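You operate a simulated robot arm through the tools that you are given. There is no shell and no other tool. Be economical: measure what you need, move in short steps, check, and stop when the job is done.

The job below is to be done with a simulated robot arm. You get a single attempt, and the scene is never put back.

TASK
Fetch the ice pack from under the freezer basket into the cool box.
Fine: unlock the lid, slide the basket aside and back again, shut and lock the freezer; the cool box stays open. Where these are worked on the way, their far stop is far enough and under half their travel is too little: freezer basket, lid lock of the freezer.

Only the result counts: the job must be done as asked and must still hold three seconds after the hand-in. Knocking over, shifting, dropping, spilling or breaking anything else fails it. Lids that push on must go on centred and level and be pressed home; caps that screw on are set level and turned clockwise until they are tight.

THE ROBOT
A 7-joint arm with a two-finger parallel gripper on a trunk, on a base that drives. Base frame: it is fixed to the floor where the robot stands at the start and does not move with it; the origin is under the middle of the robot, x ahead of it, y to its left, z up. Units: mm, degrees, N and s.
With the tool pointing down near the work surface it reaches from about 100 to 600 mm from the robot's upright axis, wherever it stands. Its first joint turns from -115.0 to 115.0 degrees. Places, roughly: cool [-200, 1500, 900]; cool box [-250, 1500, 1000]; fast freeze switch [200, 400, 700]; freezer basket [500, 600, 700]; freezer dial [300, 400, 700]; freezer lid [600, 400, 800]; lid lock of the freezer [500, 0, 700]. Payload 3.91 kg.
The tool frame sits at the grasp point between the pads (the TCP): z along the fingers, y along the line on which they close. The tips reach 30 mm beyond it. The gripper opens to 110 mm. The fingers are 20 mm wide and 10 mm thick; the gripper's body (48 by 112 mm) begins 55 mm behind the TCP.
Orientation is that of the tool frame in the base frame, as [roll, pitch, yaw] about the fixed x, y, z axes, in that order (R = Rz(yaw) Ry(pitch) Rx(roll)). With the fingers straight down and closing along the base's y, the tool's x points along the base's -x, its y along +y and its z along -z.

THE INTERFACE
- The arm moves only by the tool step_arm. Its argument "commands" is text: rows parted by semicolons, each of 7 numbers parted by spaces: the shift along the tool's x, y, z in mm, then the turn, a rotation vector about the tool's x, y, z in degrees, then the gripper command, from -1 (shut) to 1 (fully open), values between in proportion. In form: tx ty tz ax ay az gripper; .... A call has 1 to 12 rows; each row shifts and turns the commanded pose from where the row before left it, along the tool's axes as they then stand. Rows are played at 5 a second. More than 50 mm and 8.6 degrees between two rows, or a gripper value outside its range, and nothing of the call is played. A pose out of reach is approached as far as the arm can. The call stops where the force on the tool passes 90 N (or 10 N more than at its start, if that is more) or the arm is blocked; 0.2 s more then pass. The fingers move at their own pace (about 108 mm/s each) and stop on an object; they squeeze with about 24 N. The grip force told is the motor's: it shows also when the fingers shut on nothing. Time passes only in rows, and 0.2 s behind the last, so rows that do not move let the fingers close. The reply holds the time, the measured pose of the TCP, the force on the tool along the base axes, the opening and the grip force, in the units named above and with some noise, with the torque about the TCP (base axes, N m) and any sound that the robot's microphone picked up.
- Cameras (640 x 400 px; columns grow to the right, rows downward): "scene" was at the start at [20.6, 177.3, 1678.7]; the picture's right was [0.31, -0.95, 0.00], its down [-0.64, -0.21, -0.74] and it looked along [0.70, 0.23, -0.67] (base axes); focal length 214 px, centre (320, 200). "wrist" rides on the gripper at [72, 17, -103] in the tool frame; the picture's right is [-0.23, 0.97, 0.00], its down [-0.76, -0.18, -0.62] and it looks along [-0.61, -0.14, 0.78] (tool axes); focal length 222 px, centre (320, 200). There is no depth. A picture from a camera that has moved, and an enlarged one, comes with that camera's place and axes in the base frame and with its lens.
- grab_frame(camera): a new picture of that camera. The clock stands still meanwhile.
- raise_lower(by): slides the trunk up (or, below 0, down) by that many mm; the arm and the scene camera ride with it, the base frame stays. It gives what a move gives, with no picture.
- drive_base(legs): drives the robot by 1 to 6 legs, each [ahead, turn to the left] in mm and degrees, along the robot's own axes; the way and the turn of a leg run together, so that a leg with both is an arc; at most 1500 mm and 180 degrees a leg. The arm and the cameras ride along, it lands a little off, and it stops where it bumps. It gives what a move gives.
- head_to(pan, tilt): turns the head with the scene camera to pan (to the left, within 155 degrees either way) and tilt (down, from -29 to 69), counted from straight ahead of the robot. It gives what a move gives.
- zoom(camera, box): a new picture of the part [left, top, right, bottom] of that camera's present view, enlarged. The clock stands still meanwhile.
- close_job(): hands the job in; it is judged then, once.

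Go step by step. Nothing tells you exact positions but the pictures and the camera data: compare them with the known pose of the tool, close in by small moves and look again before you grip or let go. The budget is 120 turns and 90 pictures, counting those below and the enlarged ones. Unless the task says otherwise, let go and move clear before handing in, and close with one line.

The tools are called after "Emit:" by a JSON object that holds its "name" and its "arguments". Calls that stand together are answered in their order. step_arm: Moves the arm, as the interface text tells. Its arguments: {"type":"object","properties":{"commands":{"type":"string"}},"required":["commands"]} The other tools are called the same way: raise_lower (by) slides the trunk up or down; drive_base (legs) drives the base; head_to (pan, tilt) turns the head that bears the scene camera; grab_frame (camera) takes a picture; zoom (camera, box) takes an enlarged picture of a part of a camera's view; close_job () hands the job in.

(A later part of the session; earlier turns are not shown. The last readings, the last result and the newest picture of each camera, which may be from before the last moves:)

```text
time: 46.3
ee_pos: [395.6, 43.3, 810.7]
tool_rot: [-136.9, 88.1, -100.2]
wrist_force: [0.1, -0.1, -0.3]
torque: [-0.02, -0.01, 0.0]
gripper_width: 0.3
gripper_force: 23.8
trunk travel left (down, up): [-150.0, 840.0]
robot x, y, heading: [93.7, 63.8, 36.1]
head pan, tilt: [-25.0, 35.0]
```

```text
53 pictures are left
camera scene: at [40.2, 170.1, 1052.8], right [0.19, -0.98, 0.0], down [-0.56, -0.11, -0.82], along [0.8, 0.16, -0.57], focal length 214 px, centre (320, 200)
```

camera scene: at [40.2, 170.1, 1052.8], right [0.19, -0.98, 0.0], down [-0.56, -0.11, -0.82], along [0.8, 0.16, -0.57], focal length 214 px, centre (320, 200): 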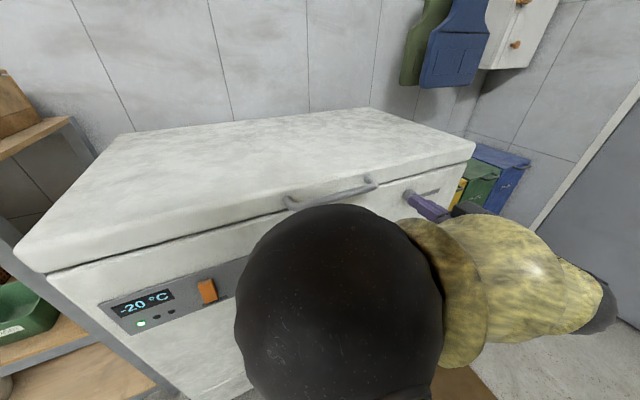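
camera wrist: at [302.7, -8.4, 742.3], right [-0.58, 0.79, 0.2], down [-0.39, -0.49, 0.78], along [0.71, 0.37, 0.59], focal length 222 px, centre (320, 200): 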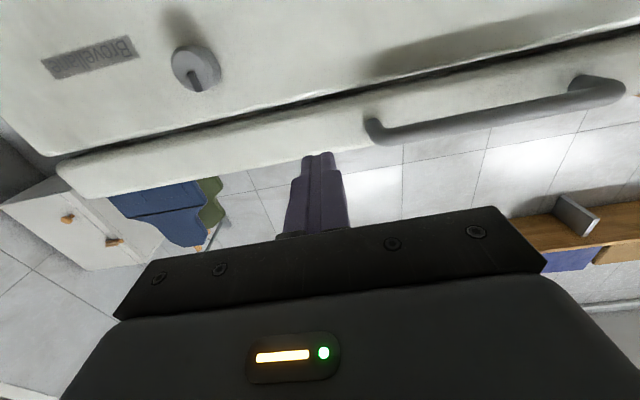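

The arm is folded too tightly for a centred approach. I'll come in from the right, below the bar, at a greater reach and hook near the handle's right end (l≈-105).

Emit:
{"name": "step_arm", "arguments": {"commands": "22 0 0 0 0 0 -1;0 0 33 0 0 0 -1;0 0 33 0 0 0 -1;0 31 0 0 0 0 -1;0 31 0 0 0 0 -1;0 31 0 0 0 0 -1;0 0 0 0 0 0 -1"}}

Emit:
{"name": "grab_frame", "arguments": {"camera": "wrist"}}

```text
time: 47.9
ee_pos: [432.2, 92.8, 773.1]
tool_rot: [-138.8, 88.0, -102.0]
wrist_force: [-1.1, 0.6, 0.5]
torque: [0.01, 0.02, 0.02]
gripper_width: 0.1
gripper_force: 23.3
out of reach, approached as far as the arm can: row 4, 5, 6
trunk travel left (down, up): [-150.0, 840.0]
robot x, y, heading: [92.5, 67.5, 36.3]
head pan, tilt: [-25.0, 35.0]
```

```text
52 pictures are left
camera wrist: at [338.7, 41.0, 704.0], right [-0.58, 0.79, 0.2], down [-0.39, -0.49, 0.78], along [0.72, 0.38, 0.59], focal length 222 px, centre (320, 200)
```

wrist: 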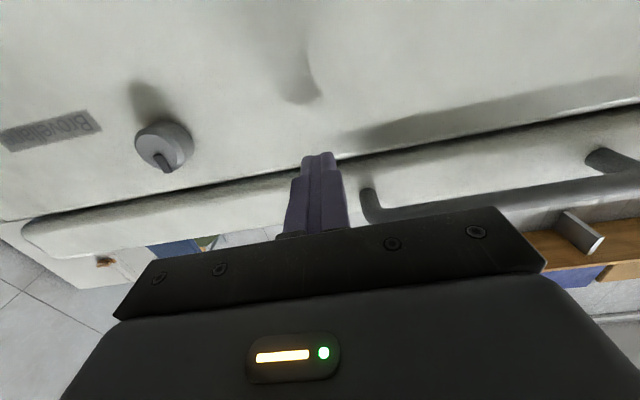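

I'll drive back 120 mm to give the arm room and then approach the handle again.

Emit:
{"name": "drive_base", "arguments": {"legs": [[-120, 0]]}}

Emit:
{"name": "step_arm", "arguments": {"commands": "0 0 35 0 0 0 -1;0 40 20 0 0 0 -1;0 40 20 0 0 0 -1;0 40 0 0 0 0 -1;0 0 0 0 0 0 -1"}}

Emit:
{"name": "grab_frame", "arguments": {"camera": "wrist"}}

```text
time: 49.3
ee_pos: [332.1, 20.6, 773.5]
tool_rot: [-138.7, 88.0, -101.9]
wrist_force: [0.6, -0.2, 0.2]
torque: [-0.02, 0.01, -0.01]
gripper_width: 0.0
gripper_force: 23.7
trunk travel left (down, up): [-150.0, 840.0]
robot x, y, heading: [-11.0, -5.2, 36.2]
head pan, tilt: [-25.0, 35.0]
```

```text
time: 50.5
ee_pos: [385.6, 103.2, 769.6]
tool_rot: [-140.5, 87.8, -103.7]
wrist_force: [0.1, 0.0, -0.7]
torque: [0.01, 0.01, 0.03]
gripper_width: 0.0
gripper_force: 23.8
out of reach, approached as far as the arm can: row 2, 3, 4
trunk travel left (down, up): [-150.0, 840.0]
robot x, y, heading: [-8.4, -5.5, 36.5]
head pan, tilt: [-25.0, 35.0]
```

```text
51 pictures are left
camera wrist: at [292.4, 51.5, 700.5], right [-0.58, 0.79, 0.2], down [-0.39, -0.49, 0.78], along [0.72, 0.38, 0.59], focal length 222 px, centre (320, 200)
```

wrist: 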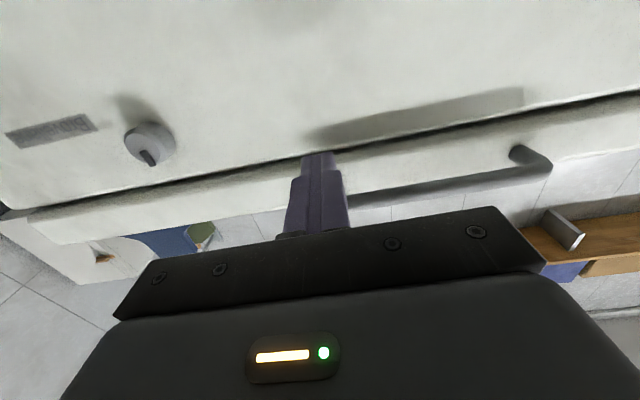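

The limit is the wrist folding too close to the arm's axis. I'll drive back another 130 mm and extend the arm further.

Emit:
{"name": "drive_base", "arguments": {"legs": [[-130, 0]]}}

Emit:
{"name": "step_arm", "arguments": {"commands": "0 0 45 0 0 0 -1;0 0 45 0 0 0 -1;-20 30 10 0 0 0 -1;0 45 0 0 0 0 -1;0 0 0 0 0 0 -1"}}

Emit:
{"name": "grab_frame", "arguments": {"camera": "wrist"}}

```text
time: 51.9
ee_pos: [281.0, 26.6, 769.7]
tool_rot: [-140.3, 87.8, -103.4]
wrist_force: [-0.7, 0.2, -0.6]
torque: [-0.02, -0.02, -0.04]
gripper_width: 0.1
gripper_force: 24.6
trunk travel left (down, up): [-150.0, 840.0]
robot x, y, heading: [-111.8, -81.6, 36.2]
head pan, tilt: [-25.0, 35.0]
```

```text
time: 53.1
ee_pos: [314.7, 148.5, 784.0]
tool_rot: [-141.2, 88.0, -104.3]
wrist_force: [0.5, 0.1, 0.3]
torque: [0.01, -0.01, -0.02]
gripper_width: 0.1
gripper_force: 23.8
trunk travel left (down, up): [-150.0, 840.0]
robot x, y, heading: [-111.7, -81.8, 36.5]
head pan, tilt: [-25.0, 35.0]
```

```text
50 pictures are left
camera wrist: at [221.3, 96.6, 715.5], right [-0.58, 0.79, 0.2], down [-0.39, -0.49, 0.78], along [0.72, 0.38, 0.59], focal length 222 px, centre (320, 200)
```

wrist: 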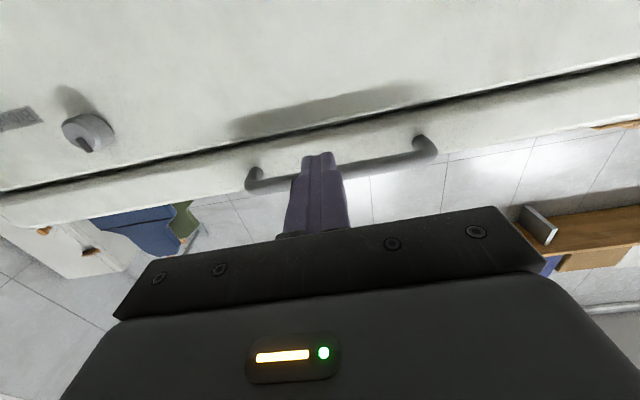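

Now I'm centred with the bar about 37 mm above the tool axis. I'll advance 72 mm under the bar and begin lifting gently.

Emit:
{"name": "step_arm", "arguments": {"commands": "0 0 36 0 0 0 -1;0 0 36 0 0 0 -1;-10 0 0 0 0 0 -1;-10 0 0 0 0 0 -1;-10 0 0 0 0 0 -1;-10 0 0 0 0 0 -1;-10 0 0 0 0 0 -1;-10 0 0 0 0 0 -1;-10 0 0 0 0 0 -1;0 0 0 0 0 0 -1"}}

Emit:
{"name": "grab_frame", "arguments": {"camera": "scene"}}

Emit:
{"name": "grab_frame", "arguments": {"camera": "wrist"}}

```text
time: 55.3
ee_pos: [376.3, 191.7, 854.1]
tool_rot: [-140.2, 88.0, -103.1]
wrist_force: [1.0, -1.2, -3.0]
torque: [0.01, 0.05, -0.03]
gripper_width: 0.0
gripper_force: 24.0
trunk travel left (down, up): [-150.0, 840.0]
robot x, y, heading: [-113.5, -81.4, 36.2]
head pan, tilt: [-25.0, 35.0]
```

```text
49 pictures are left
camera scene: at [-163.0, 21.2, 1052.8], right [0.2, -0.98, 0.0], down [-0.56, -0.11, -0.82], along [0.8, 0.16, -0.57], focal length 214 px, centre (320, 200)
```

scene: 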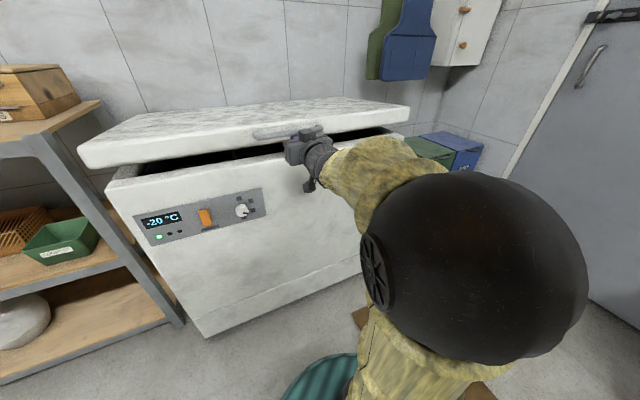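

```text
48 pictures are left
camera wrist: at [282.0, 140.4, 783.9], right [-0.58, 0.79, 0.2], down [-0.39, -0.49, 0.78], along [0.72, 0.38, 0.59], focal length 222 px, centre (320, 200)
```

wrist: 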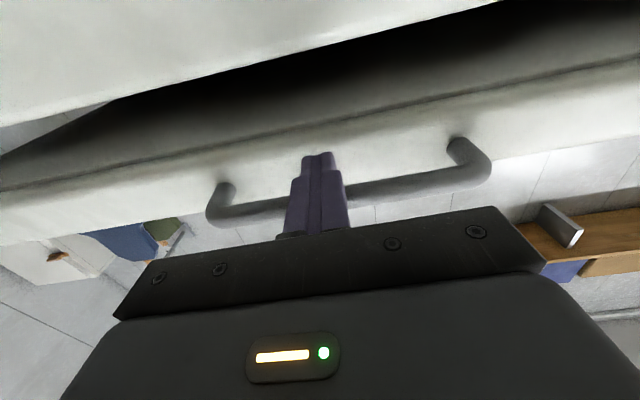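

The lid lifts easily (about 3 N). I'll follow its arc up to about 35°.

Emit:
{"name": "step_arm", "arguments": {"commands": "-30 0 5 0 0 0 -1;-30 0 5 0 0 0 -1;-30 0 6 0 0 0 -1;-29 0 10 0 0 0 -1;-29 0 11 0 0 0 -1;-29 0 11 0 0 0 -1;-28 0 16 0 0 0 -1;-28 0 16 0 0 0 -1;-28 0 16 0 0 0 -1;0 0 0 0 0 0 -1"}}

Emit:
{"name": "grab_frame", "arguments": {"camera": "scene"}}

Emit:
{"name": "grab_frame", "arguments": {"camera": "wrist"}}

```text
time: 57.5
ee_pos: [456.6, 261.2, 1112.1]
tool_rot: [-144.5, 87.8, -107.6]
wrist_force: [0.8, 0.6, -5.6]
torque: [-0.01, 0.08, 0.01]
gripper_width: 0.1
gripper_force: 23.7
trunk travel left (down, up): [-150.0, 840.0]
robot x, y, heading: [-109.7, -78.3, 36.4]
head pan, tilt: [-25.0, 35.0]
```

```text
47 pictures are left
camera scene: at [-162.8, 21.5, 1052.7], right [0.2, -0.98, 0.0], down [-0.56, -0.11, -0.82], along [0.8, 0.16, -0.57], focal length 214 px, centre (320, 200)
```

scene: 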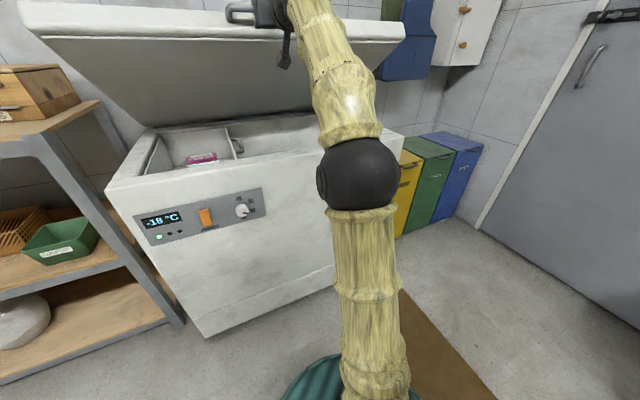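

```text
46 pictures are left
camera wrist: at [362.2, 208.2, 1042.2], right [-0.58, 0.79, 0.21], down [-0.38, -0.49, 0.78], along [0.72, 0.38, 0.58], focal length 222 px, centre (320, 200)
```

wrist: 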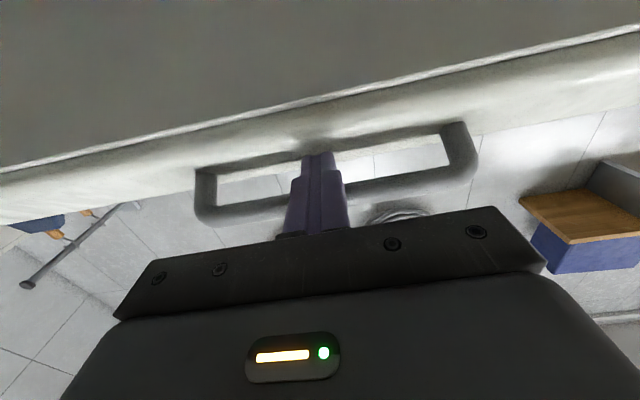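

The lid is at about 35° and the basket is visible on the left. I'll dip 30 mm to test whether the lid stays up by itself.

Emit:
{"name": "step_arm", "arguments": {"commands": "15 0 0 0 0 0 -1;15 0 0 0 0 0 -1;0 0 0 0 0 0 -1;0 0 0 0 0 0 -1"}}

Emit:
{"name": "grab_frame", "arguments": {"camera": "wrist"}}

```text
time: 58.5
ee_pos: [448.9, 254.7, 1088.7]
tool_rot: [-123.8, 88.4, -86.9]
wrist_force: [-17.7, -12.7, 18.2]
torque: [0.23, -0.21, 0.03]
gripper_width: 0.0
gripper_force: 23.7
trunk travel left (down, up): [-150.0, 840.0]
robot x, y, heading: [-112.3, -84.9, 36.7]
head pan, tilt: [-25.0, 35.0]
```

```text
45 pictures are left
camera wrist: at [356.4, 203.3, 1018.8], right [-0.58, 0.79, 0.2], down [-0.39, -0.49, 0.78], along [0.71, 0.37, 0.6], focal length 222 px, centre (320, 200)
```

wrist: 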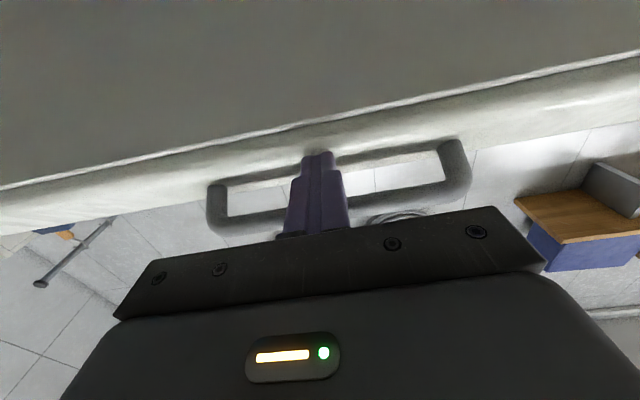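

The lid holds by itself. I'll withdraw, drop below its edge, drive in, and push it wider from underneath.

Emit:
{"name": "step_arm", "arguments": {"commands": "-8 0 -10 0 0 0 -1;0 0 -40 0 0 0 -1;45 0 -5 0 0 0 -1;45 0 0 0 0 0 -1;0 0 0 0 0 0 -1"}}

Emit:
{"name": "drive_base", "arguments": {"legs": [[180, 0]]}}

Emit:
{"name": "grab_frame", "arguments": {"camera": "scene"}}

Emit:
{"name": "grab_frame", "arguments": {"camera": "wrist"}}

```text
time: 59.7
ee_pos: [408.2, 222.5, 1001.6]
tool_rot: [-140.7, 87.8, -103.9]
wrist_force: [-0.1, 0.0, 0.1]
torque: [-0.02, -0.01, 0.02]
gripper_width: 0.1
gripper_force: 23.9
trunk travel left (down, up): [-150.0, 840.0]
robot x, y, heading: [-113.0, -85.2, 36.3]
head pan, tilt: [-25.0, 35.0]
```

```text
time: 61.4
ee_pos: [553.6, 329.7, 1001.1]
tool_rot: [-140.6, 87.9, -103.8]
wrist_force: [-0.3, 0.8, 0.1]
torque: [-0.01, -0.01, -0.04]
gripper_width: 0.0
gripper_force: 23.8
trunk travel left (down, up): [-150.0, 840.0]
robot x, y, heading: [35.9, 23.7, 36.5]
head pan, tilt: [-25.0, 35.0]
```

```text
44 pictures are left
camera scene: at [-16.8, 128.6, 1052.8], right [0.2, -0.98, 0.0], down [-0.56, -0.11, -0.82], along [0.8, 0.16, -0.57], focal length 214 px, centre (320, 200)
```

scene: 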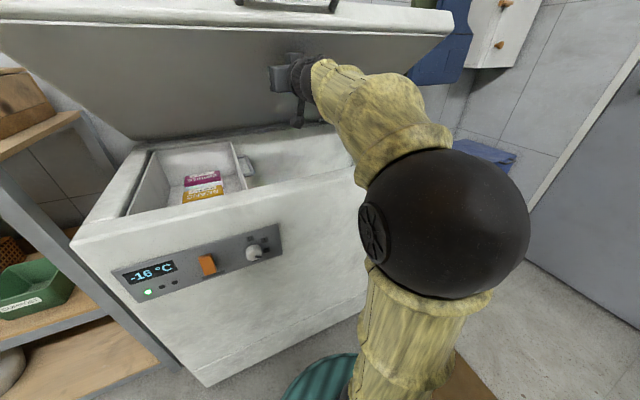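

```text
43 pictures are left
camera wrist: at [460.7, 278.6, 932.0], right [-0.58, 0.79, 0.2], down [-0.39, -0.49, 0.78], along [0.72, 0.38, 0.59], focal length 222 px, centre (320, 200)
```

wrist: 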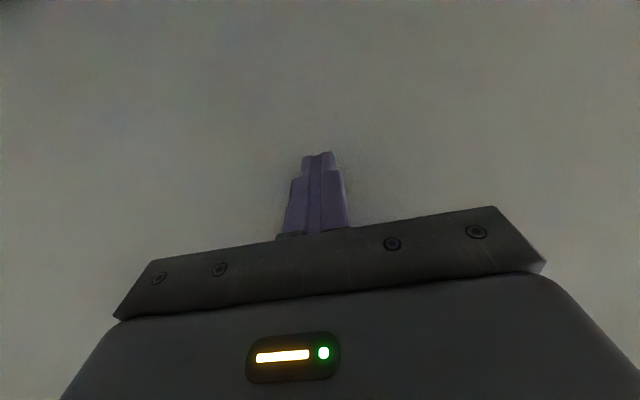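

I'll push the lid up and back from the inside toward about 70°.

Emit:
{"name": "step_arm", "arguments": {"commands": "-41 0 17 0 0 0 -1;-41 0 17 0 0 0 -1;-41 0 17 0 0 0 -1;-41 0 17 0 0 0 -1;-41 0 17 0 0 0 -1;-41 0 17 0 0 0 -1;-12 0 34 0 0 0 -1;-12 0 34 0 0 0 -1;0 0 0 0 0 0 -1"}}

Emit:
{"name": "grab_frame", "arguments": {"camera": "scene"}}

```text
time: 63.4
ee_pos: [609.3, 400.7, 1122.4]
tool_rot: [-141.3, 87.9, -104.6]
wrist_force: [0.4, 0.8, 0.3]
torque: [-0.01, 0.0, 0.01]
gripper_width: 0.0
gripper_force: 23.3
out of reach, approached as far as the arm can: row 4, 5, 6, 7, 8
trunk travel left (down, up): [-150.0, 840.0]
robot x, y, heading: [35.1, 21.4, 36.4]
head pan, tilt: [-25.0, 35.0]
```

```text
42 pictures are left
camera scene: at [-16.7, 128.7, 1052.8], right [0.2, -0.98, 0.0], down [-0.56, -0.11, -0.82], along [0.8, 0.16, -0.57], focal length 214 px, centre (320, 200)
```

scene: 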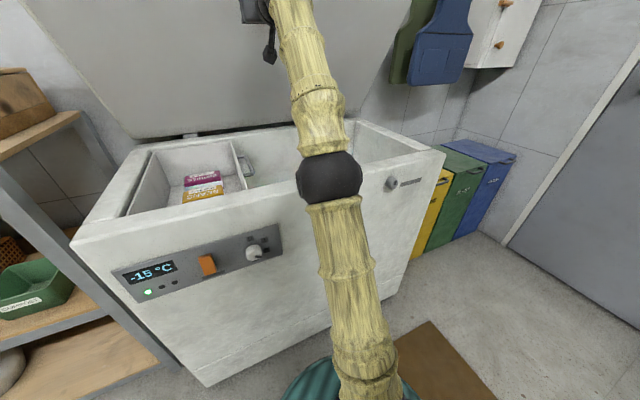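

The lid is now well open and staying. I'll retract the tool and turn it to point down.

Emit:
{"name": "step_arm", "arguments": {"commands": "0 0 -48 0 0 0 -1;0 0 -48 0 0 0 -1;0 0 -48 0 0 0 -1;0 0 -48 0 0 0 -1;0 0 -48 0 0 0 -1;0 0 -40 0 0 0 -1;0 0 0 0 0 0 -1"}}

Emit:
{"name": "step_arm", "arguments": {"commands": "0 0 0 0 8.5 0 -1;0 0 0 0 8.5 0 -1;0 0 0 0 8.5 0 -1;0 0 0 0 8.5 0 -1;0 0 0 0 8.5 0 -1;0 0 0 0 8.5 0 -1;0 0 0 0 8.5 0 -1;0 0 0 0 8.5 0 -1;0 0 0 0 8.5 0 -1;0 0 0 0 8.5 0 -1;0 0 0 0 2.9 0 -1;0 0 0 0 0 0 -1"}}

Emit:
{"name": "head_to", "arguments": {"pan": 5, "tilt": 35}}

Emit:
{"name": "grab_frame", "arguments": {"camera": "scene"}}

Emit:
{"name": "grab_frame", "arguments": {"camera": "wrist"}}

```text
time: 65.2
ee_pos: [441.5, 269.1, 1097.3]
tool_rot: [-175.8, 83.6, -138.3]
wrist_force: [0.4, 0.2, -0.2]
torque: [0.0, 0.01, 0.01]
gripper_width: 0.1
gripper_force: 24.5
out of reach, approached as far as the arm can: row 6
trunk travel left (down, up): [-150.0, 840.0]
robot x, y, heading: [35.5, 23.4, 36.5]
head pan, tilt: [-25.0, 35.0]
stopped in row 7: the arm was blocked; the commanded pose is now the measured one
```

```text
time: 67.8
ee_pos: [363.7, 240.6, 919.4]
tool_rot: [-179.5, 1.6, -142.6]
wrist_force: [-1.3, 0.2, -0.4]
torque: [0.01, 0.01, 0.01]
gripper_width: 0.1
gripper_force: 24.2
out of reach, approached as far as the arm can: row 4, 5, 6, 7, 8, 9, 10, 11
trunk travel left (down, up): [-150.0, 840.0]
robot x, y, heading: [33.5, 25.8, 36.1]
head pan, tilt: [-25.0, 35.0]
```

```text
time: 68.7
ee_pos: [363.5, 241.6, 918.4]
tool_rot: [-179.5, 1.5, -142.6]
wrist_force: [0.4, -1.5, 0.4]
torque: [-0.01, 0.01, -0.01]
gripper_width: 0.0
gripper_force: 23.8
trunk travel left (down, up): [-150.0, 840.0]
robot x, y, heading: [33.5, 26.4, 36.4]
head pan, tilt: [5.0, 35.0]
```

```text
41 pictures are left
camera scene: at [-37.0, 169.5, 1052.8], right [0.66, -0.75, 0.0], down [-0.43, -0.38, -0.82], along [0.62, 0.54, -0.57], focal length 214 px, centre (320, 200)
```

scene: 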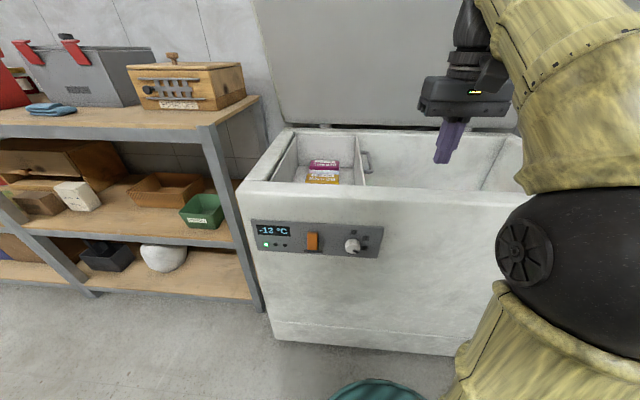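

```text
40 pictures are left
camera wrist: at [293.0, 208.0, 1019.8], right [-0.41, 0.91, 0.0], down [0.7, 0.31, 0.65], along [0.59, 0.26, -0.76], focal length 222 px, centre (320, 200)
```

wrist: 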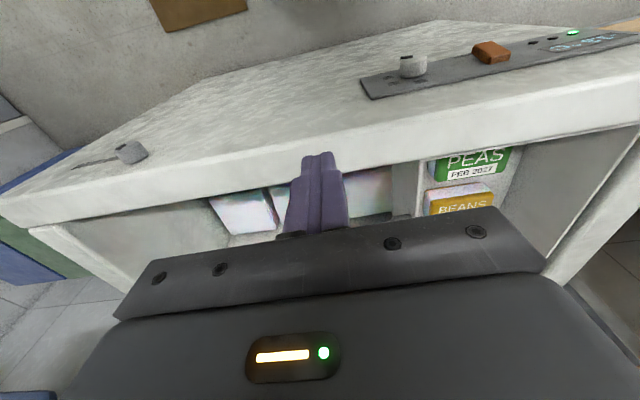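

The lid is up. Inside is a basket on the left with a handle on its right wall. I'll raise the trunk for a better view into the freezer.

Emit:
{"name": "raise_lower", "arguments": {"by": 350}}

Emit:
{"name": "head_to", "arguments": {"pan": 3, "tilt": 50}}

Emit:
{"name": "zoom", "arguments": {"camera": "scene", "box": [240, 20, 560, 220]}}

Emit:
{"name": "grab_frame", "arguments": {"camera": "wrist"}}

```text
time: 72.1
ee_pos: [364.5, 241.8, 1268.3]
tool_rot: [-179.5, 1.7, -142.7]
wrist_force: [0.3, -0.8, 0.6]
torque: [0.0, 0.01, 0.0]
gripper_width: 0.0
gripper_force: 23.8
trunk travel left (down, up): [-500.0, 490.0]
robot x, y, heading: [36.6, 23.7, 36.6]
head pan, tilt: [5.0, 35.0]
```

```text
time: 72.9
ee_pos: [363.2, 240.9, 1269.3]
tool_rot: [-179.5, 1.7, -142.6]
wrist_force: [-0.5, -0.7, 0.0]
torque: [-0.01, -0.02, 0.01]
gripper_width: 0.0
gripper_force: 23.7
trunk travel left (down, up): [-500.0, 490.0]
robot x, y, heading: [33.3, 23.5, 36.4]
head pan, tilt: [3.0, 50.0]
```

```text
2.00 times, centred on (400, 120) of scene
camera zoom: at [-43.5, 160.2, 1381.1], right [0.63, -0.77, 0.0], down [-0.59, -0.48, -0.64], along [0.5, 0.41, -0.77], focal length 429 px, centre (160, 360)
```

zoom: 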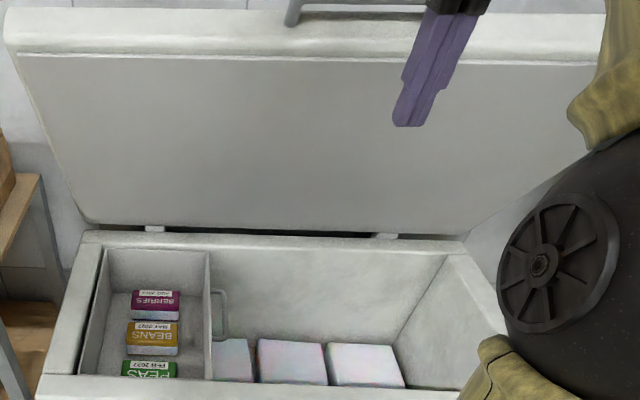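

```text
38 pictures are left
camera wrist: at [293.0, 208.1, 1369.8], right [-0.41, 0.91, 0.0], down [0.7, 0.31, 0.65], along [0.59, 0.26, -0.76], focal length 222 px, centre (320, 200)
```

wrist: 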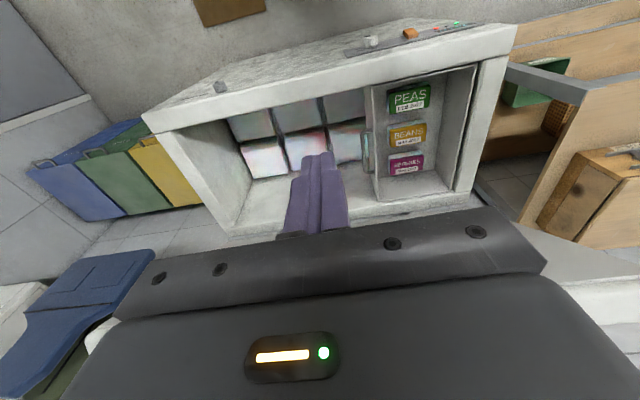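

The basket spans roughly l=93 to 320 and a=506 to 863, with its rim at about z=800. I'll drive in 75 mm, then bring the tool above its right wall in front of the handle, to grip the wall.

Emit:
{"name": "drive_base", "arguments": {"legs": [[75, 0]]}}

Emit:
{"name": "step_arm", "arguments": {"commands": "-30 38 0 0 0 0 -0.2;-30 38 0 0 0 0 -0.2;-29 37 0 0 0 0 -0.2;0 0 48 0 0 0 -0.2;0 0 48 0 0 0 -0.2;0 0 48 0 0 0 -0.2;0 0 48 0 0 0 -0.2;0 0 48 0 0 0 -0.2;0 0 0 0 0 0 -0.2"}}

Emit:
{"name": "grab_frame", "arguments": {"camera": "wrist"}}

Emit:
{"name": "grab_frame", "arguments": {"camera": "scene"}}

```text
time: 74.0
ee_pos: [425.4, 287.3, 1267.4]
tool_rot: [-179.4, 1.6, -142.6]
wrist_force: [-0.1, -0.3, -0.2]
torque: [-0.01, 0.01, 0.0]
gripper_width: 0.1
gripper_force: 23.8
trunk travel left (down, up): [-500.0, 490.0]
robot x, y, heading: [97.6, 67.2, 36.0]
head pan, tilt: [3.0, 50.0]
```

```text
time: 76.0
ee_pos: [425.3, 413.7, 1006.9]
tool_rot: [-179.6, 1.6, -142.7]
wrist_force: [-0.2, 0.4, -0.2]
torque: [0.02, -0.05, -0.02]
gripper_width: 44.0
gripper_force: 0.0
out of reach, approached as far as the arm can: row 1, 2, 3
trunk travel left (down, up): [-500.0, 490.0]
robot x, y, heading: [94.6, 73.3, 36.0]
head pan, tilt: [3.0, 50.0]
```

```text
37 pictures are left
camera wrist: at [354.1, 380.3, 1109.0], right [-0.41, 0.91, 0.0], down [0.7, 0.32, 0.65], along [0.59, 0.26, -0.76], focal length 222 px, centre (320, 200)
```

wrist: 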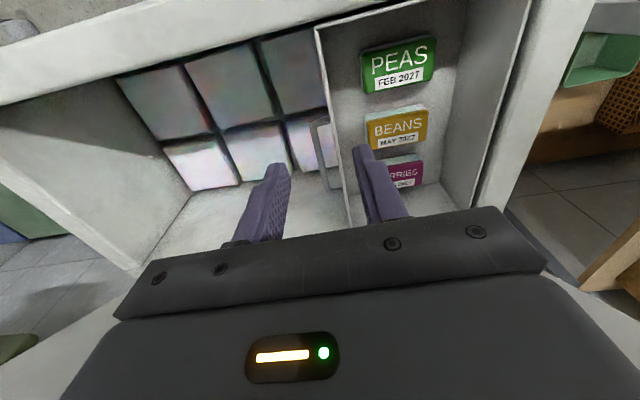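

```text
36 pictures are left
camera scene: at [18.1, 205.6, 1381.1], right [0.63, -0.77, 0.0], down [-0.59, -0.49, -0.64], along [0.5, 0.41, -0.77], focal length 214 px, centre (320, 200)
```

scene: 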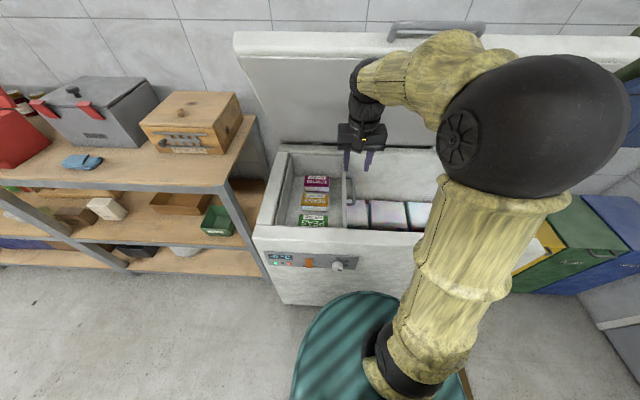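

The basket's right wall is at l≈90. I'll straddle it at a≈600 and lower to the rim.

Emit:
{"name": "step_arm", "arguments": {"commands": "-13 7 0 0 0 0 -0.2;0 0 45 0 0 0 -0.2;0 0 45 0 0 0 -0.2;0 0 45 0 0 0 -0.2;0 0 45 0 0 0 -0.2;0 0 22 0 0 0 -0.2;0 0 0 0 0 0 -0.2"}}

Emit:
{"name": "grab_frame", "arguments": {"camera": "wrist"}}

```text
time: 77.6
ee_pos: [436.3, 428.0, 804.3]
tool_rot: [-179.5, 1.6, -142.6]
wrist_force: [0.3, 0.4, -0.6]
torque: [-0.02, -0.03, -0.02]
gripper_width: 44.1
gripper_force: 0.1
trunk travel left (down, up): [-500.0, 490.0]
robot x, y, heading: [95.2, 74.2, 36.4]
head pan, tilt: [3.0, 50.0]
```

```text
35 pictures are left
camera wrist: at [366.3, 394.8, 906.4], right [-0.41, 0.91, 0.0], down [0.7, 0.32, 0.65], along [0.59, 0.26, -0.76], focal length 222 px, centre (320, 200)
```

wrist: 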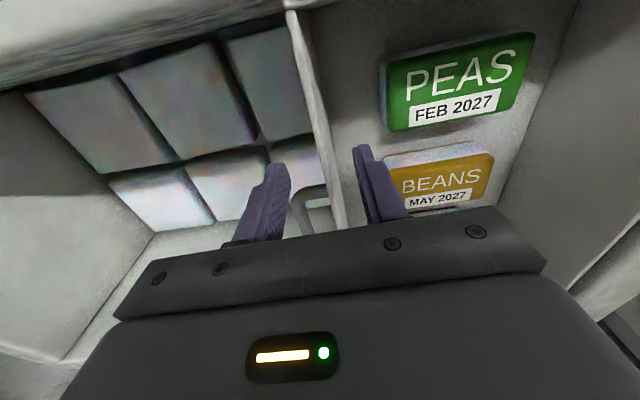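

The wall rim sits between the fingers. I'll go down another 22 mm and close.

Emit:
{"name": "step_arm", "arguments": {"commands": "0 0 11 0 0 0 -0.2;0 0 11 0 0 0 -0.2;0 0 0 0 0 0 -1;0 0 0 0 0 0 -1;0 0 0 0 0 0 -1"}}

```text
time: 78.8
ee_pos: [438.2, 428.7, 782.9]
tool_rot: [-179.5, 1.6, -142.6]
wrist_force: [-2.7, 0.0, -4.3]
torque: [0.71, -0.29, -0.86]
gripper_width: 5.0
gripper_force: 44.8
trunk travel left (down, up): [-500.0, 490.0]
robot x, y, heading: [99.2, 69.5, 36.3]
head pan, tilt: [3.0, 50.0]
```

The wall is gripped (5 mm). I'll slide the basket to the right.

Emit:
{"name": "step_arm", "arguments": {"commands": "0 -20 0 0 0 0 -1;0 -30 0 0 0 0 -1;0 -30 0 0 0 0 -1;0 -30 0 0 0 0 -1;0 -30 0 0 0 0 -1;0 -30 0 0 0 0 -1;0 -30 0 0 0 0 -1;0 0 0 0 0 0 -1"}}

Emit:
{"name": "grab_frame", "arguments": {"camera": "scene"}}

```text
time: 80.6
ee_pos: [558.0, 268.5, 786.1]
tool_rot: [-179.6, 1.2, -142.5]
wrist_force: [-16.3, -15.4, -26.9]
torque: [0.04, 0.49, -0.92]
gripper_width: 5.1
gripper_force: 45.6
trunk travel left (down, up): [-500.0, 490.0]
robot x, y, heading: [98.4, 72.0, 36.1]
head pan, tilt: [3.0, 50.0]
```

```text
34 pictures are left
camera scene: at [18.4, 204.5, 1381.2], right [0.63, -0.77, 0.0], down [-0.59, -0.49, -0.64], along [0.5, 0.41, -0.77], focal length 214 px, centre (320, 200)
```

scene: 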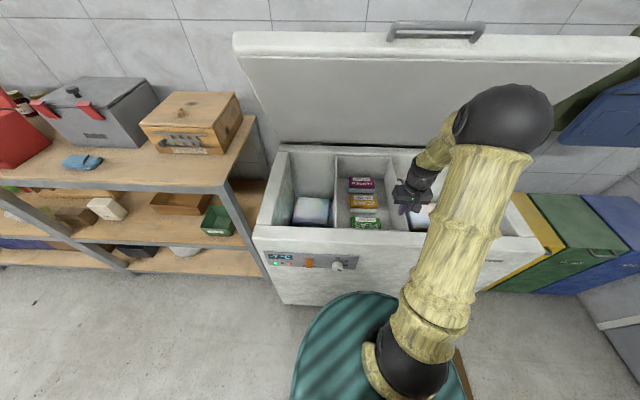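

The basket has slid about 200 mm. I'll keep going toward the far stop.

Emit:
{"name": "step_arm", "arguments": {"commands": "2 -30 0 0 0 0 -1;1 -30 0 0 0 0 -1;1 -30 0 0 0 0 -1;1 -30 0 0 0 0 -1;1 -30 0 0 0 0 -1;1 -30 0 0 0 0 -1;1 -30 0 0 0 0 -1;0 0 0 0 0 0 -1"}}

Emit:
{"name": "zoom", "arguments": {"camera": "scene", "box": [240, 100, 560, 300]}}

```text
time: 82.4
ee_pos: [681.9, 98.2, 786.1]
tool_rot: [-179.5, 1.7, -142.5]
wrist_force: [7.6, 2.3, -18.5]
torque: [0.76, 0.11, -0.89]
gripper_width: 4.9
gripper_force: 45.0
trunk travel left (down, up): [-500.0, 490.0]
robot x, y, heading: [97.4, 70.6, 36.2]
head pan, tilt: [3.0, 50.0]
```

```text
2.00 times, centred on (400, 200) of scene
camera zoom: at [20.9, 205.7, 1381.1], right [0.63, -0.77, 0.0], down [-0.59, -0.49, -0.64], along [0.5, 0.41, -0.77], focal length 429 px, centre (160, 200)
```

zoom: 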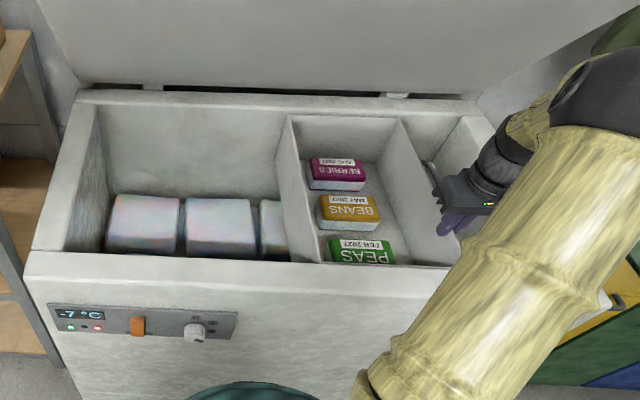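

The basket is about 410 mm along, well past half its travel. I'll release it, rise, and move over to the left compartment to look for the ice pack.

Emit:
{"name": "step_arm", "arguments": {"commands": "0 0 0 0 0 0 -0.5;0 0 0 0 0 0 -0.5;0 0 -48 0 0 0 -0.5;0 0 -48 0 0 0 -0.5;0 0 -48 0 0 0 -0.5;0 0 -48 0 0 0 -0.5;0 48 0 0 0 0 -0.5;0 48 0 0 0 0 -0.5;0 48 0 0 0 0 -0.5;0 48 0 0 0 0 -0.5;0 48 0 0 0 0 -0.5;0 48 0 0 0 0 -0.5"}}

Emit:
{"name": "step_arm", "arguments": {"commands": "0 48 0 0 0 0 0;0 48 0 0 0 0 0;0 48 0 0 0 0 0;0 48 0 0 0 0 0;0 48 0 0 0 0 0;0 0 0 0 0 0 0"}}

Emit:
{"name": "grab_frame", "arguments": {"camera": "wrist"}}

Emit:
{"name": "zoom", "arguments": {"camera": "scene", "box": [240, 100, 560, 300]}}

```text
time: 85.0
ee_pos: [501.4, 325.5, 978.5]
tool_rot: [-179.5, 1.7, -142.5]
wrist_force: [0.1, 0.8, -0.7]
torque: [-0.01, 0.04, 0.01]
gripper_width: 27.6
gripper_force: 0.1
trunk travel left (down, up): [-500.0, 490.0]
robot x, y, heading: [96.2, 67.9, 36.2]
head pan, tilt: [3.0, 50.0]
```

```text
time: 86.4
ee_pos: [354.6, 515.6, 975.3]
tool_rot: [-179.5, 1.7, -142.6]
wrist_force: [-0.5, 0.7, -0.4]
torque: [-0.03, 0.0, -0.01]
gripper_width: 55.0
gripper_force: 0.0
trunk travel left (down, up): [-500.0, 490.0]
robot x, y, heading: [96.2, 71.8, 36.0]
head pan, tilt: [3.0, 50.0]
```

```text
32 pictures are left
camera wrist: at [284.3, 484.2, 1077.1], right [-0.41, 0.91, 0.0], down [0.7, 0.32, 0.65], along [0.59, 0.26, -0.76], focal length 222 px, centre (320, 200)
```

wrist: 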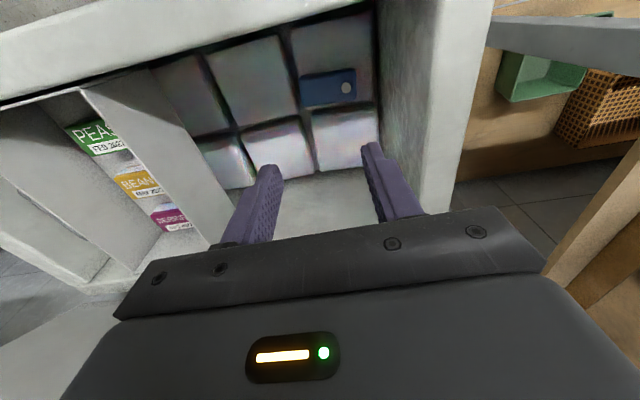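

```text
2.00 times, centred on (400, 200) of scene
camera zoom: at [17.9, 205.8, 1381.0], right [0.63, -0.77, 0.0], down [-0.59, -0.49, -0.64], along [0.5, 0.41, -0.77], focal length 429 px, centre (160, 200)
```

zoom: 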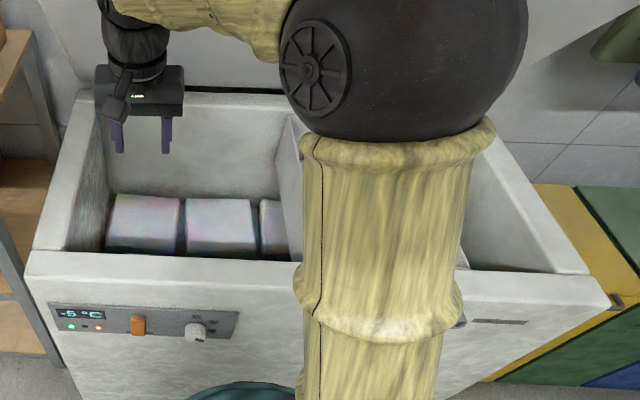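

The ice pack looks like the dark-blue slab on the front-left frosty block, at about a=643, l=211, z≈525. I'll zoom in on it.

Emit:
{"name": "zoom", "arguments": {"camera": "wrist", "box": [240, 20, 440, 145]}}

```text
3.20 times, centred on (340, 82) of wrist
camera zoom: at [284.3, 484.2, 1077.1], right [-0.41, 0.91, 0.0], down [0.7, 0.32, 0.65], along [0.59, 0.26, -0.76], focal length 711 px, centre (256, 576)
```

zoom: 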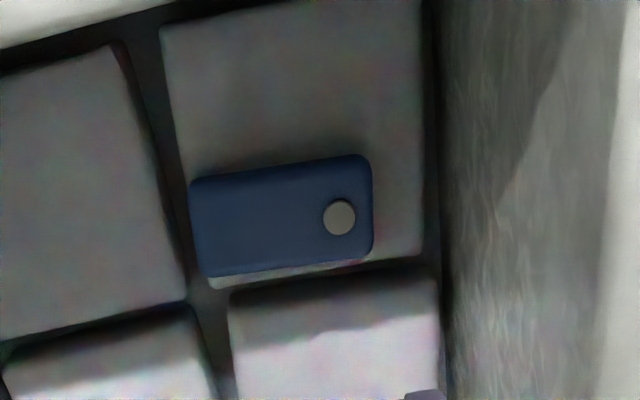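

The pack is aligned with the freezer, about 125 by 67 mm. I'll rotate the gripper 90° to grasp across its short side, with the camera toward the free right side, and centre above it.

Emit:
{"name": "step_arm", "arguments": {"commands": "0 0 0 0 0 -8.5 0.5;0 0 0 0 0 -8.5 0.8;0 0 0 0 0 -8.5 0.8;0 0 0 0 0 -8.5 0.8;0 0 0 0 0 -8.5 0.8;0 0 0 0 0 -8.5 0.8;0 0 0 0 0 -8.5 0.8;0 0 0 0 0 -8.5 0.8;0 0 0 0 0 -8.5 0.8;0 0 0 0 0 -8.5 0.8;0 -26 0 0 0 -5 0.8;-4 -26 0 0 0 0 0.8"}}

Emit:
{"name": "step_arm", "arguments": {"commands": "0 0 45 0 0 0 0.8;0 0 45 0 0 0 0.8;0 0 45 0 0 0 0.8;0 0 45 0 0 0 0.8;0 0 45 0 0 0 0.8;0 0 0 0 0 0 0.8"}}

Emit:
{"name": "grab_frame", "arguments": {"camera": "wrist"}}

Emit:
{"name": "grab_frame", "arguments": {"camera": "scene"}}

```text
time: 89.0
ee_pos: [395.6, 550.3, 975.8]
tool_rot: [-178.4, -0.6, -52.4]
wrist_force: [-0.5, 0.4, -0.2]
torque: [0.0, -0.01, -0.04]
gripper_width: 99.0
gripper_force: 0.0
trunk travel left (down, up): [-500.0, 490.0]
robot x, y, heading: [98.7, 69.5, 36.1]
head pan, tilt: [3.0, 50.0]
```

```text
time: 90.4
ee_pos: [403.5, 551.8, 752.4]
tool_rot: [-178.4, -0.5, -52.7]
wrist_force: [0.8, -0.5, -0.3]
torque: [0.0, -0.02, -0.01]
gripper_width: 99.1
gripper_force: 0.1
trunk travel left (down, up): [-500.0, 490.0]
robot x, y, heading: [98.1, 67.3, 36.4]
head pan, tilt: [3.0, 50.0]
```

```text
29 pictures are left
camera wrist: at [431.3, 480.7, 856.3], right [-0.91, -0.41, -0.03], down [-0.34, 0.71, 0.62], along [-0.24, 0.58, -0.78], focal length 222 px, centre (320, 200)
```

wrist: 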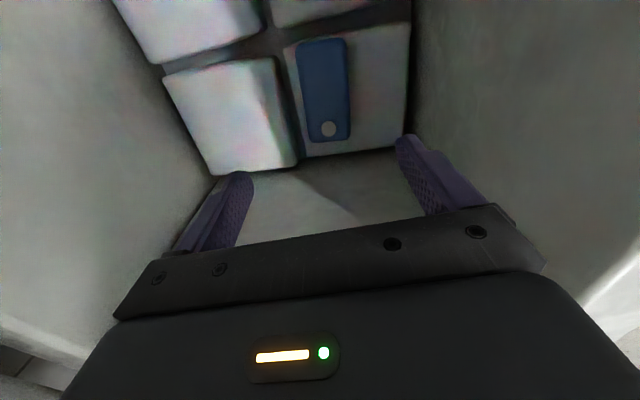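

```text
28 pictures are left
camera scene: at [18.1, 205.7, 1381.1], right [0.63, -0.77, 0.0], down [-0.59, -0.49, -0.64], along [0.5, 0.41, -0.77], focal length 214 px, centre (320, 200)
```

scene: 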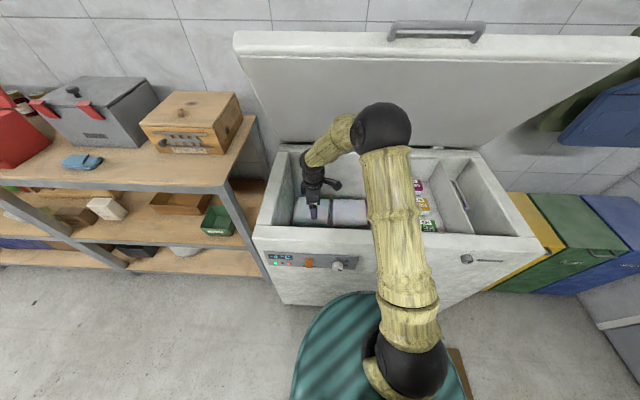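

Triangulation puts the pack at a≈651, l≈210, with its top at z≈494, right below the tool. I'll descend to just above it and check.

Emit:
{"name": "step_arm", "arguments": {"commands": "-3 0 45 0 0 0 0.8;0 0 45 0 0 0 0.8;0 0 45 0 0 0 0.8;0 0 45 0 0 0 0.8;0 0 30 0 0 0 0.8;0 0 0 0 0 0 0.8"}}

Emit:
{"name": "grab_frame", "arguments": {"camera": "wrist"}}

```text
time: 91.8
ee_pos: [405.9, 554.7, 541.9]
tool_rot: [-178.3, -0.5, -52.6]
wrist_force: [-0.1, 0.8, -0.6]
torque: [-0.01, 0.01, -0.01]
gripper_width: 99.1
gripper_force: 0.1
trunk travel left (down, up): [-500.0, 490.0]
robot x, y, heading: [90.4, 71.8, 36.4]
head pan, tilt: [3.0, 50.0]
```

```text
27 pictures are left
camera wrist: at [433.7, 485.6, 644.6], right [-0.91, -0.41, -0.03], down [-0.34, 0.71, 0.62], along [-0.24, 0.58, -0.78], focal length 222 px, centre (320, 200)
```

wrist: 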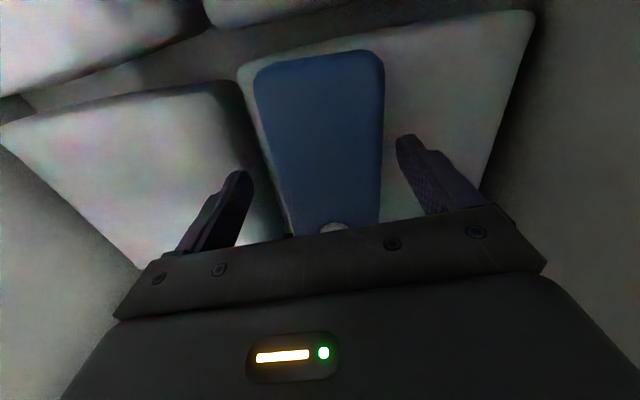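

The pack is between the fingers. I'll descend 34 mm slowly and close.

Emit:
{"name": "step_arm", "arguments": {"commands": "0 0 12 0 0 0 0.8;0 0 12 0 0 0 0.8;0 0 10 0 0 0 0.8;0 0 0 0 0 0 0.8"}}

Emit:
{"name": "step_arm", "arguments": {"commands": "0 0 0 0 0 0 -1;0 0 0 0 0 0 -1;0 0 0 0 0 0 -1;0 0 0 0 0 0 -1"}}

Emit:
{"name": "grab_frame", "arguments": {"camera": "wrist"}}

```text
time: 92.4
ee_pos: [409.7, 556.6, 533.3]
tool_rot: [-177.9, -0.5, -52.6]
wrist_force: [-6.1, -15.5, 56.9]
torque: [-2.37, 3.09, 0.56]
gripper_width: 105.2
gripper_force: 6.4
trunk travel left (down, up): [-500.0, 490.0]
robot x, y, heading: [93.7, 66.9, 36.4]
head pan, tilt: [3.0, 50.0]
stopped in row 3: the force on the tool passed its limit at 107 N (the readings are from after the stop); the commanded pose is now the measured one
```

```text
time: 92.8
ee_pos: [395.5, 549.9, 530.3]
tool_rot: [-179.4, -1.1, -52.3]
wrist_force: [-33.1, -37.3, 63.1]
torque: [-2.24, 3.36, 0.68]
gripper_width: 73.1
gripper_force: 23.9
trunk travel left (down, up): [-500.0, 490.0]
robot x, y, heading: [93.5, 71.0, 36.4]
head pan, tilt: [3.0, 50.0]
stopped in row 1: the force on the tool passed its limit at 94 N (the readings are from after the stop); the commanded pose is now the measured one
```

```text
26 pictures are left
camera wrist: at [425.0, 481.3, 635.5], right [-0.91, -0.42, -0.01], down [-0.34, 0.72, 0.61], along [-0.24, 0.56, -0.79], focal length 222 px, centre (320, 200)
```

wrist: 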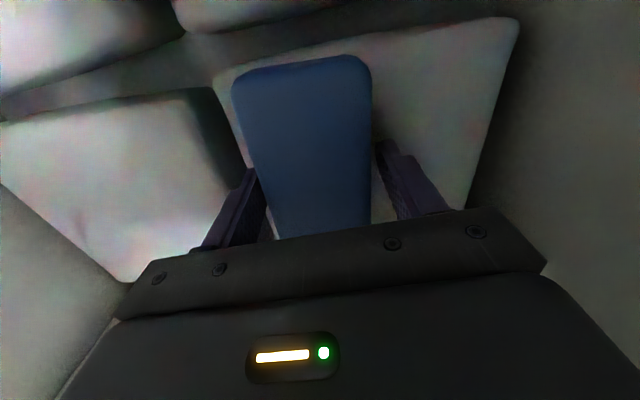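

The near finger is resting on the block at about z=502, so the pack sides are already straddled. I'll lift 4 mm to relieve the force, then finish closing.

Emit:
{"name": "step_arm", "arguments": {"commands": "0 0 -5 0 0 0 -0.2;0 0 0 0 0 0 -0.2"}}

Emit:
{"name": "step_arm", "arguments": {"commands": "0 0 0 0 0 0 -1;0 0 0 0 0 0 -1;0 0 0 0 0 0 -1"}}

Emit:
{"name": "grab_frame", "arguments": {"camera": "wrist"}}

```text
time: 93.4
ee_pos: [404.6, 556.3, 530.9]
tool_rot: [-178.6, -0.8, -52.5]
wrist_force: [-5.3, -1.9, 6.2]
torque: [-0.25, 0.47, -0.06]
gripper_width: 65.4
gripper_force: 24.4
trunk travel left (down, up): [-500.0, 490.0]
robot x, y, heading: [94.1, 68.3, 36.1]
head pan, tilt: [3.0, 50.0]
```

```text
time: 94.2
ee_pos: [403.2, 556.5, 530.5]
tool_rot: [-178.9, -0.9, -52.5]
wrist_force: [0.0, -0.9, 0.8]
torque: [-0.03, -0.01, 0.02]
gripper_width: 65.1
gripper_force: 24.1
trunk travel left (down, up): [-500.0, 490.0]
robot x, y, heading: [89.0, 72.0, 36.2]
head pan, tilt: [3.0, 50.0]
```

```text
25 pictures are left
camera wrist: at [431.7, 487.0, 635.5], right [-0.91, -0.41, -0.02], down [-0.34, 0.71, 0.61], along [-0.24, 0.57, -0.79], focal length 222 px, centre (320, 200)
```

wrist: 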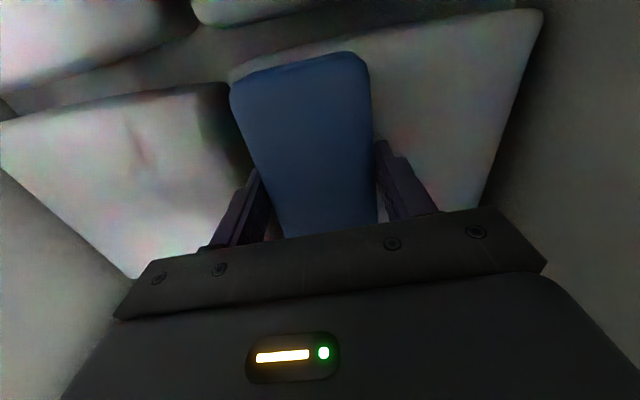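

The pack is gripped at 65 mm. I'll lift it gently, then check.

Emit:
{"name": "step_arm", "arguments": {"commands": "0 0 -15 0 0 0 -1;0 0 -30 0 0 0 -1;0 0 -35 0 0 0 -1;0 0 -40 0 0 0 -1;0 0 -40 0 0 0 -1;0 0 -40 0 0 0 -1;0 0 -40 0 0 0 -1;0 0 -40 0 0 0 -1;0 0 -40 0 0 0 -1;0 0 -40 0 0 0 -1;0 0 -40 0 0 0 -1;0 0 0 0 0 0 -1"}}

Emit:
{"name": "grab_frame", "arguments": {"camera": "wrist"}}

```text
time: 96.8
ee_pos: [389.9, 557.0, 930.1]
tool_rot: [-179.0, -0.9, -52.5]
wrist_force: [0.3, -0.4, -0.2]
torque: [0.02, -0.02, 0.0]
gripper_width: 0.1
gripper_force: 23.8
trunk travel left (down, up): [-500.0, 490.0]
robot x, y, heading: [98.7, 68.0, 36.1]
head pan, tilt: [3.0, 50.0]
```

```text
24 pictures are left
camera wrist: at [417.7, 487.3, 1035.3], right [-0.91, -0.41, -0.02], down [-0.34, 0.71, 0.62], along [-0.24, 0.57, -0.79], focal length 222 px, centre (320, 200)
```

wrist: 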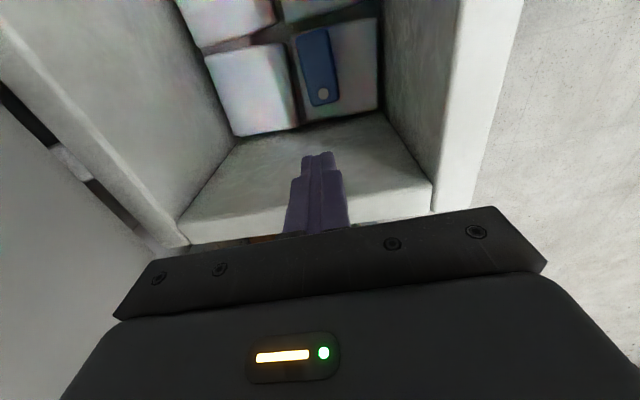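

The pack slipped out early in the lift; it is still on its block, slightly turned. I'll look closer.

Emit:
{"name": "zoom", "arguments": {"camera": "wrist", "box": [240, 0, 400, 130]}}

```text
3.08 times, centred on (320, 65) of wrist
camera zoom: at [417.7, 487.3, 1035.3], right [-0.91, -0.41, -0.02], down [-0.34, 0.71, 0.62], along [-0.24, 0.57, -0.79], focal length 684 px, centre (320, 615)
```

zoom: 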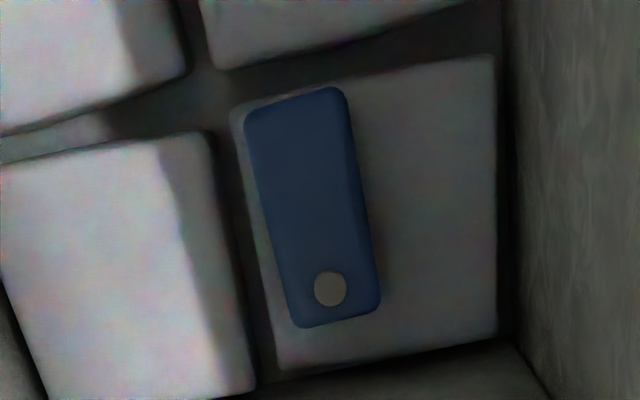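

The pack is still aligned at about a=655, l=208. I'll descend again with a smaller opening and check the centring.

Emit:
{"name": "step_arm", "arguments": {"commands": "9 0 20 0 0 0 0.5;0 0 45 0 0 0 0.5;0 0 45 0 0 0 0.5;0 0 45 0 0 0 0.5;0 0 45 0 0 0 0.5;0 0 45 0 0 0 0.5;0 0 45 0 0 0 0.5;0 0 45 0 0 0 0.5;0 0 42 0 0 0 0.5;0 0 0 0 0 0 0.5"}}

Emit:
{"name": "grab_frame", "arguments": {"camera": "wrist"}}

```text
time: 99.0
ee_pos: [409.5, 546.3, 554.6]
tool_rot: [-178.9, -1.0, -52.4]
wrist_force: [0.2, -0.5, -0.2]
torque: [-0.01, 0.0, -0.02]
gripper_width: 82.3
gripper_force: 0.1
trunk travel left (down, up): [-500.0, 490.0]
robot x, y, heading: [93.3, 71.7, 36.2]
head pan, tilt: [3.0, 50.0]
```

```text
22 pictures are left
camera wrist: at [437.8, 478.2, 660.0], right [-0.91, -0.41, -0.02], down [-0.34, 0.71, 0.61], along [-0.24, 0.57, -0.79], focal length 222 px, centre (320, 200)
```

wrist: 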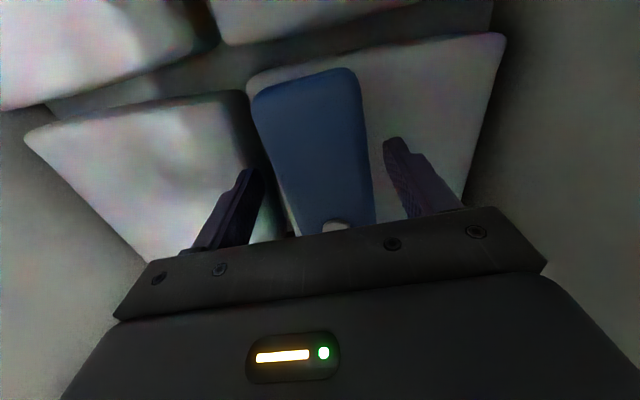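

Centred and aligned. I'll descend to the block surface with light contact and close.

Emit:
{"name": "step_arm", "arguments": {"commands": "0 0 12 0 0 0 0.5;0 0 8 0 0 0 0.5;0 0 5 0 0 0 0.5;0 0 0 0 0 0 0.5"}}

```text
time: 100.0
ee_pos: [409.3, 546.6, 531.5]
tool_rot: [-178.8, -0.8, -52.4]
wrist_force: [-1.2, -1.2, 17.3]
torque: [-0.42, 0.77, 0.04]
gripper_width: 82.9
gripper_force: 0.5
trunk travel left (down, up): [-500.0, 490.0]
robot x, y, heading: [92.6, 75.4, 36.4]
head pan, tilt: [3.0, 50.0]
```

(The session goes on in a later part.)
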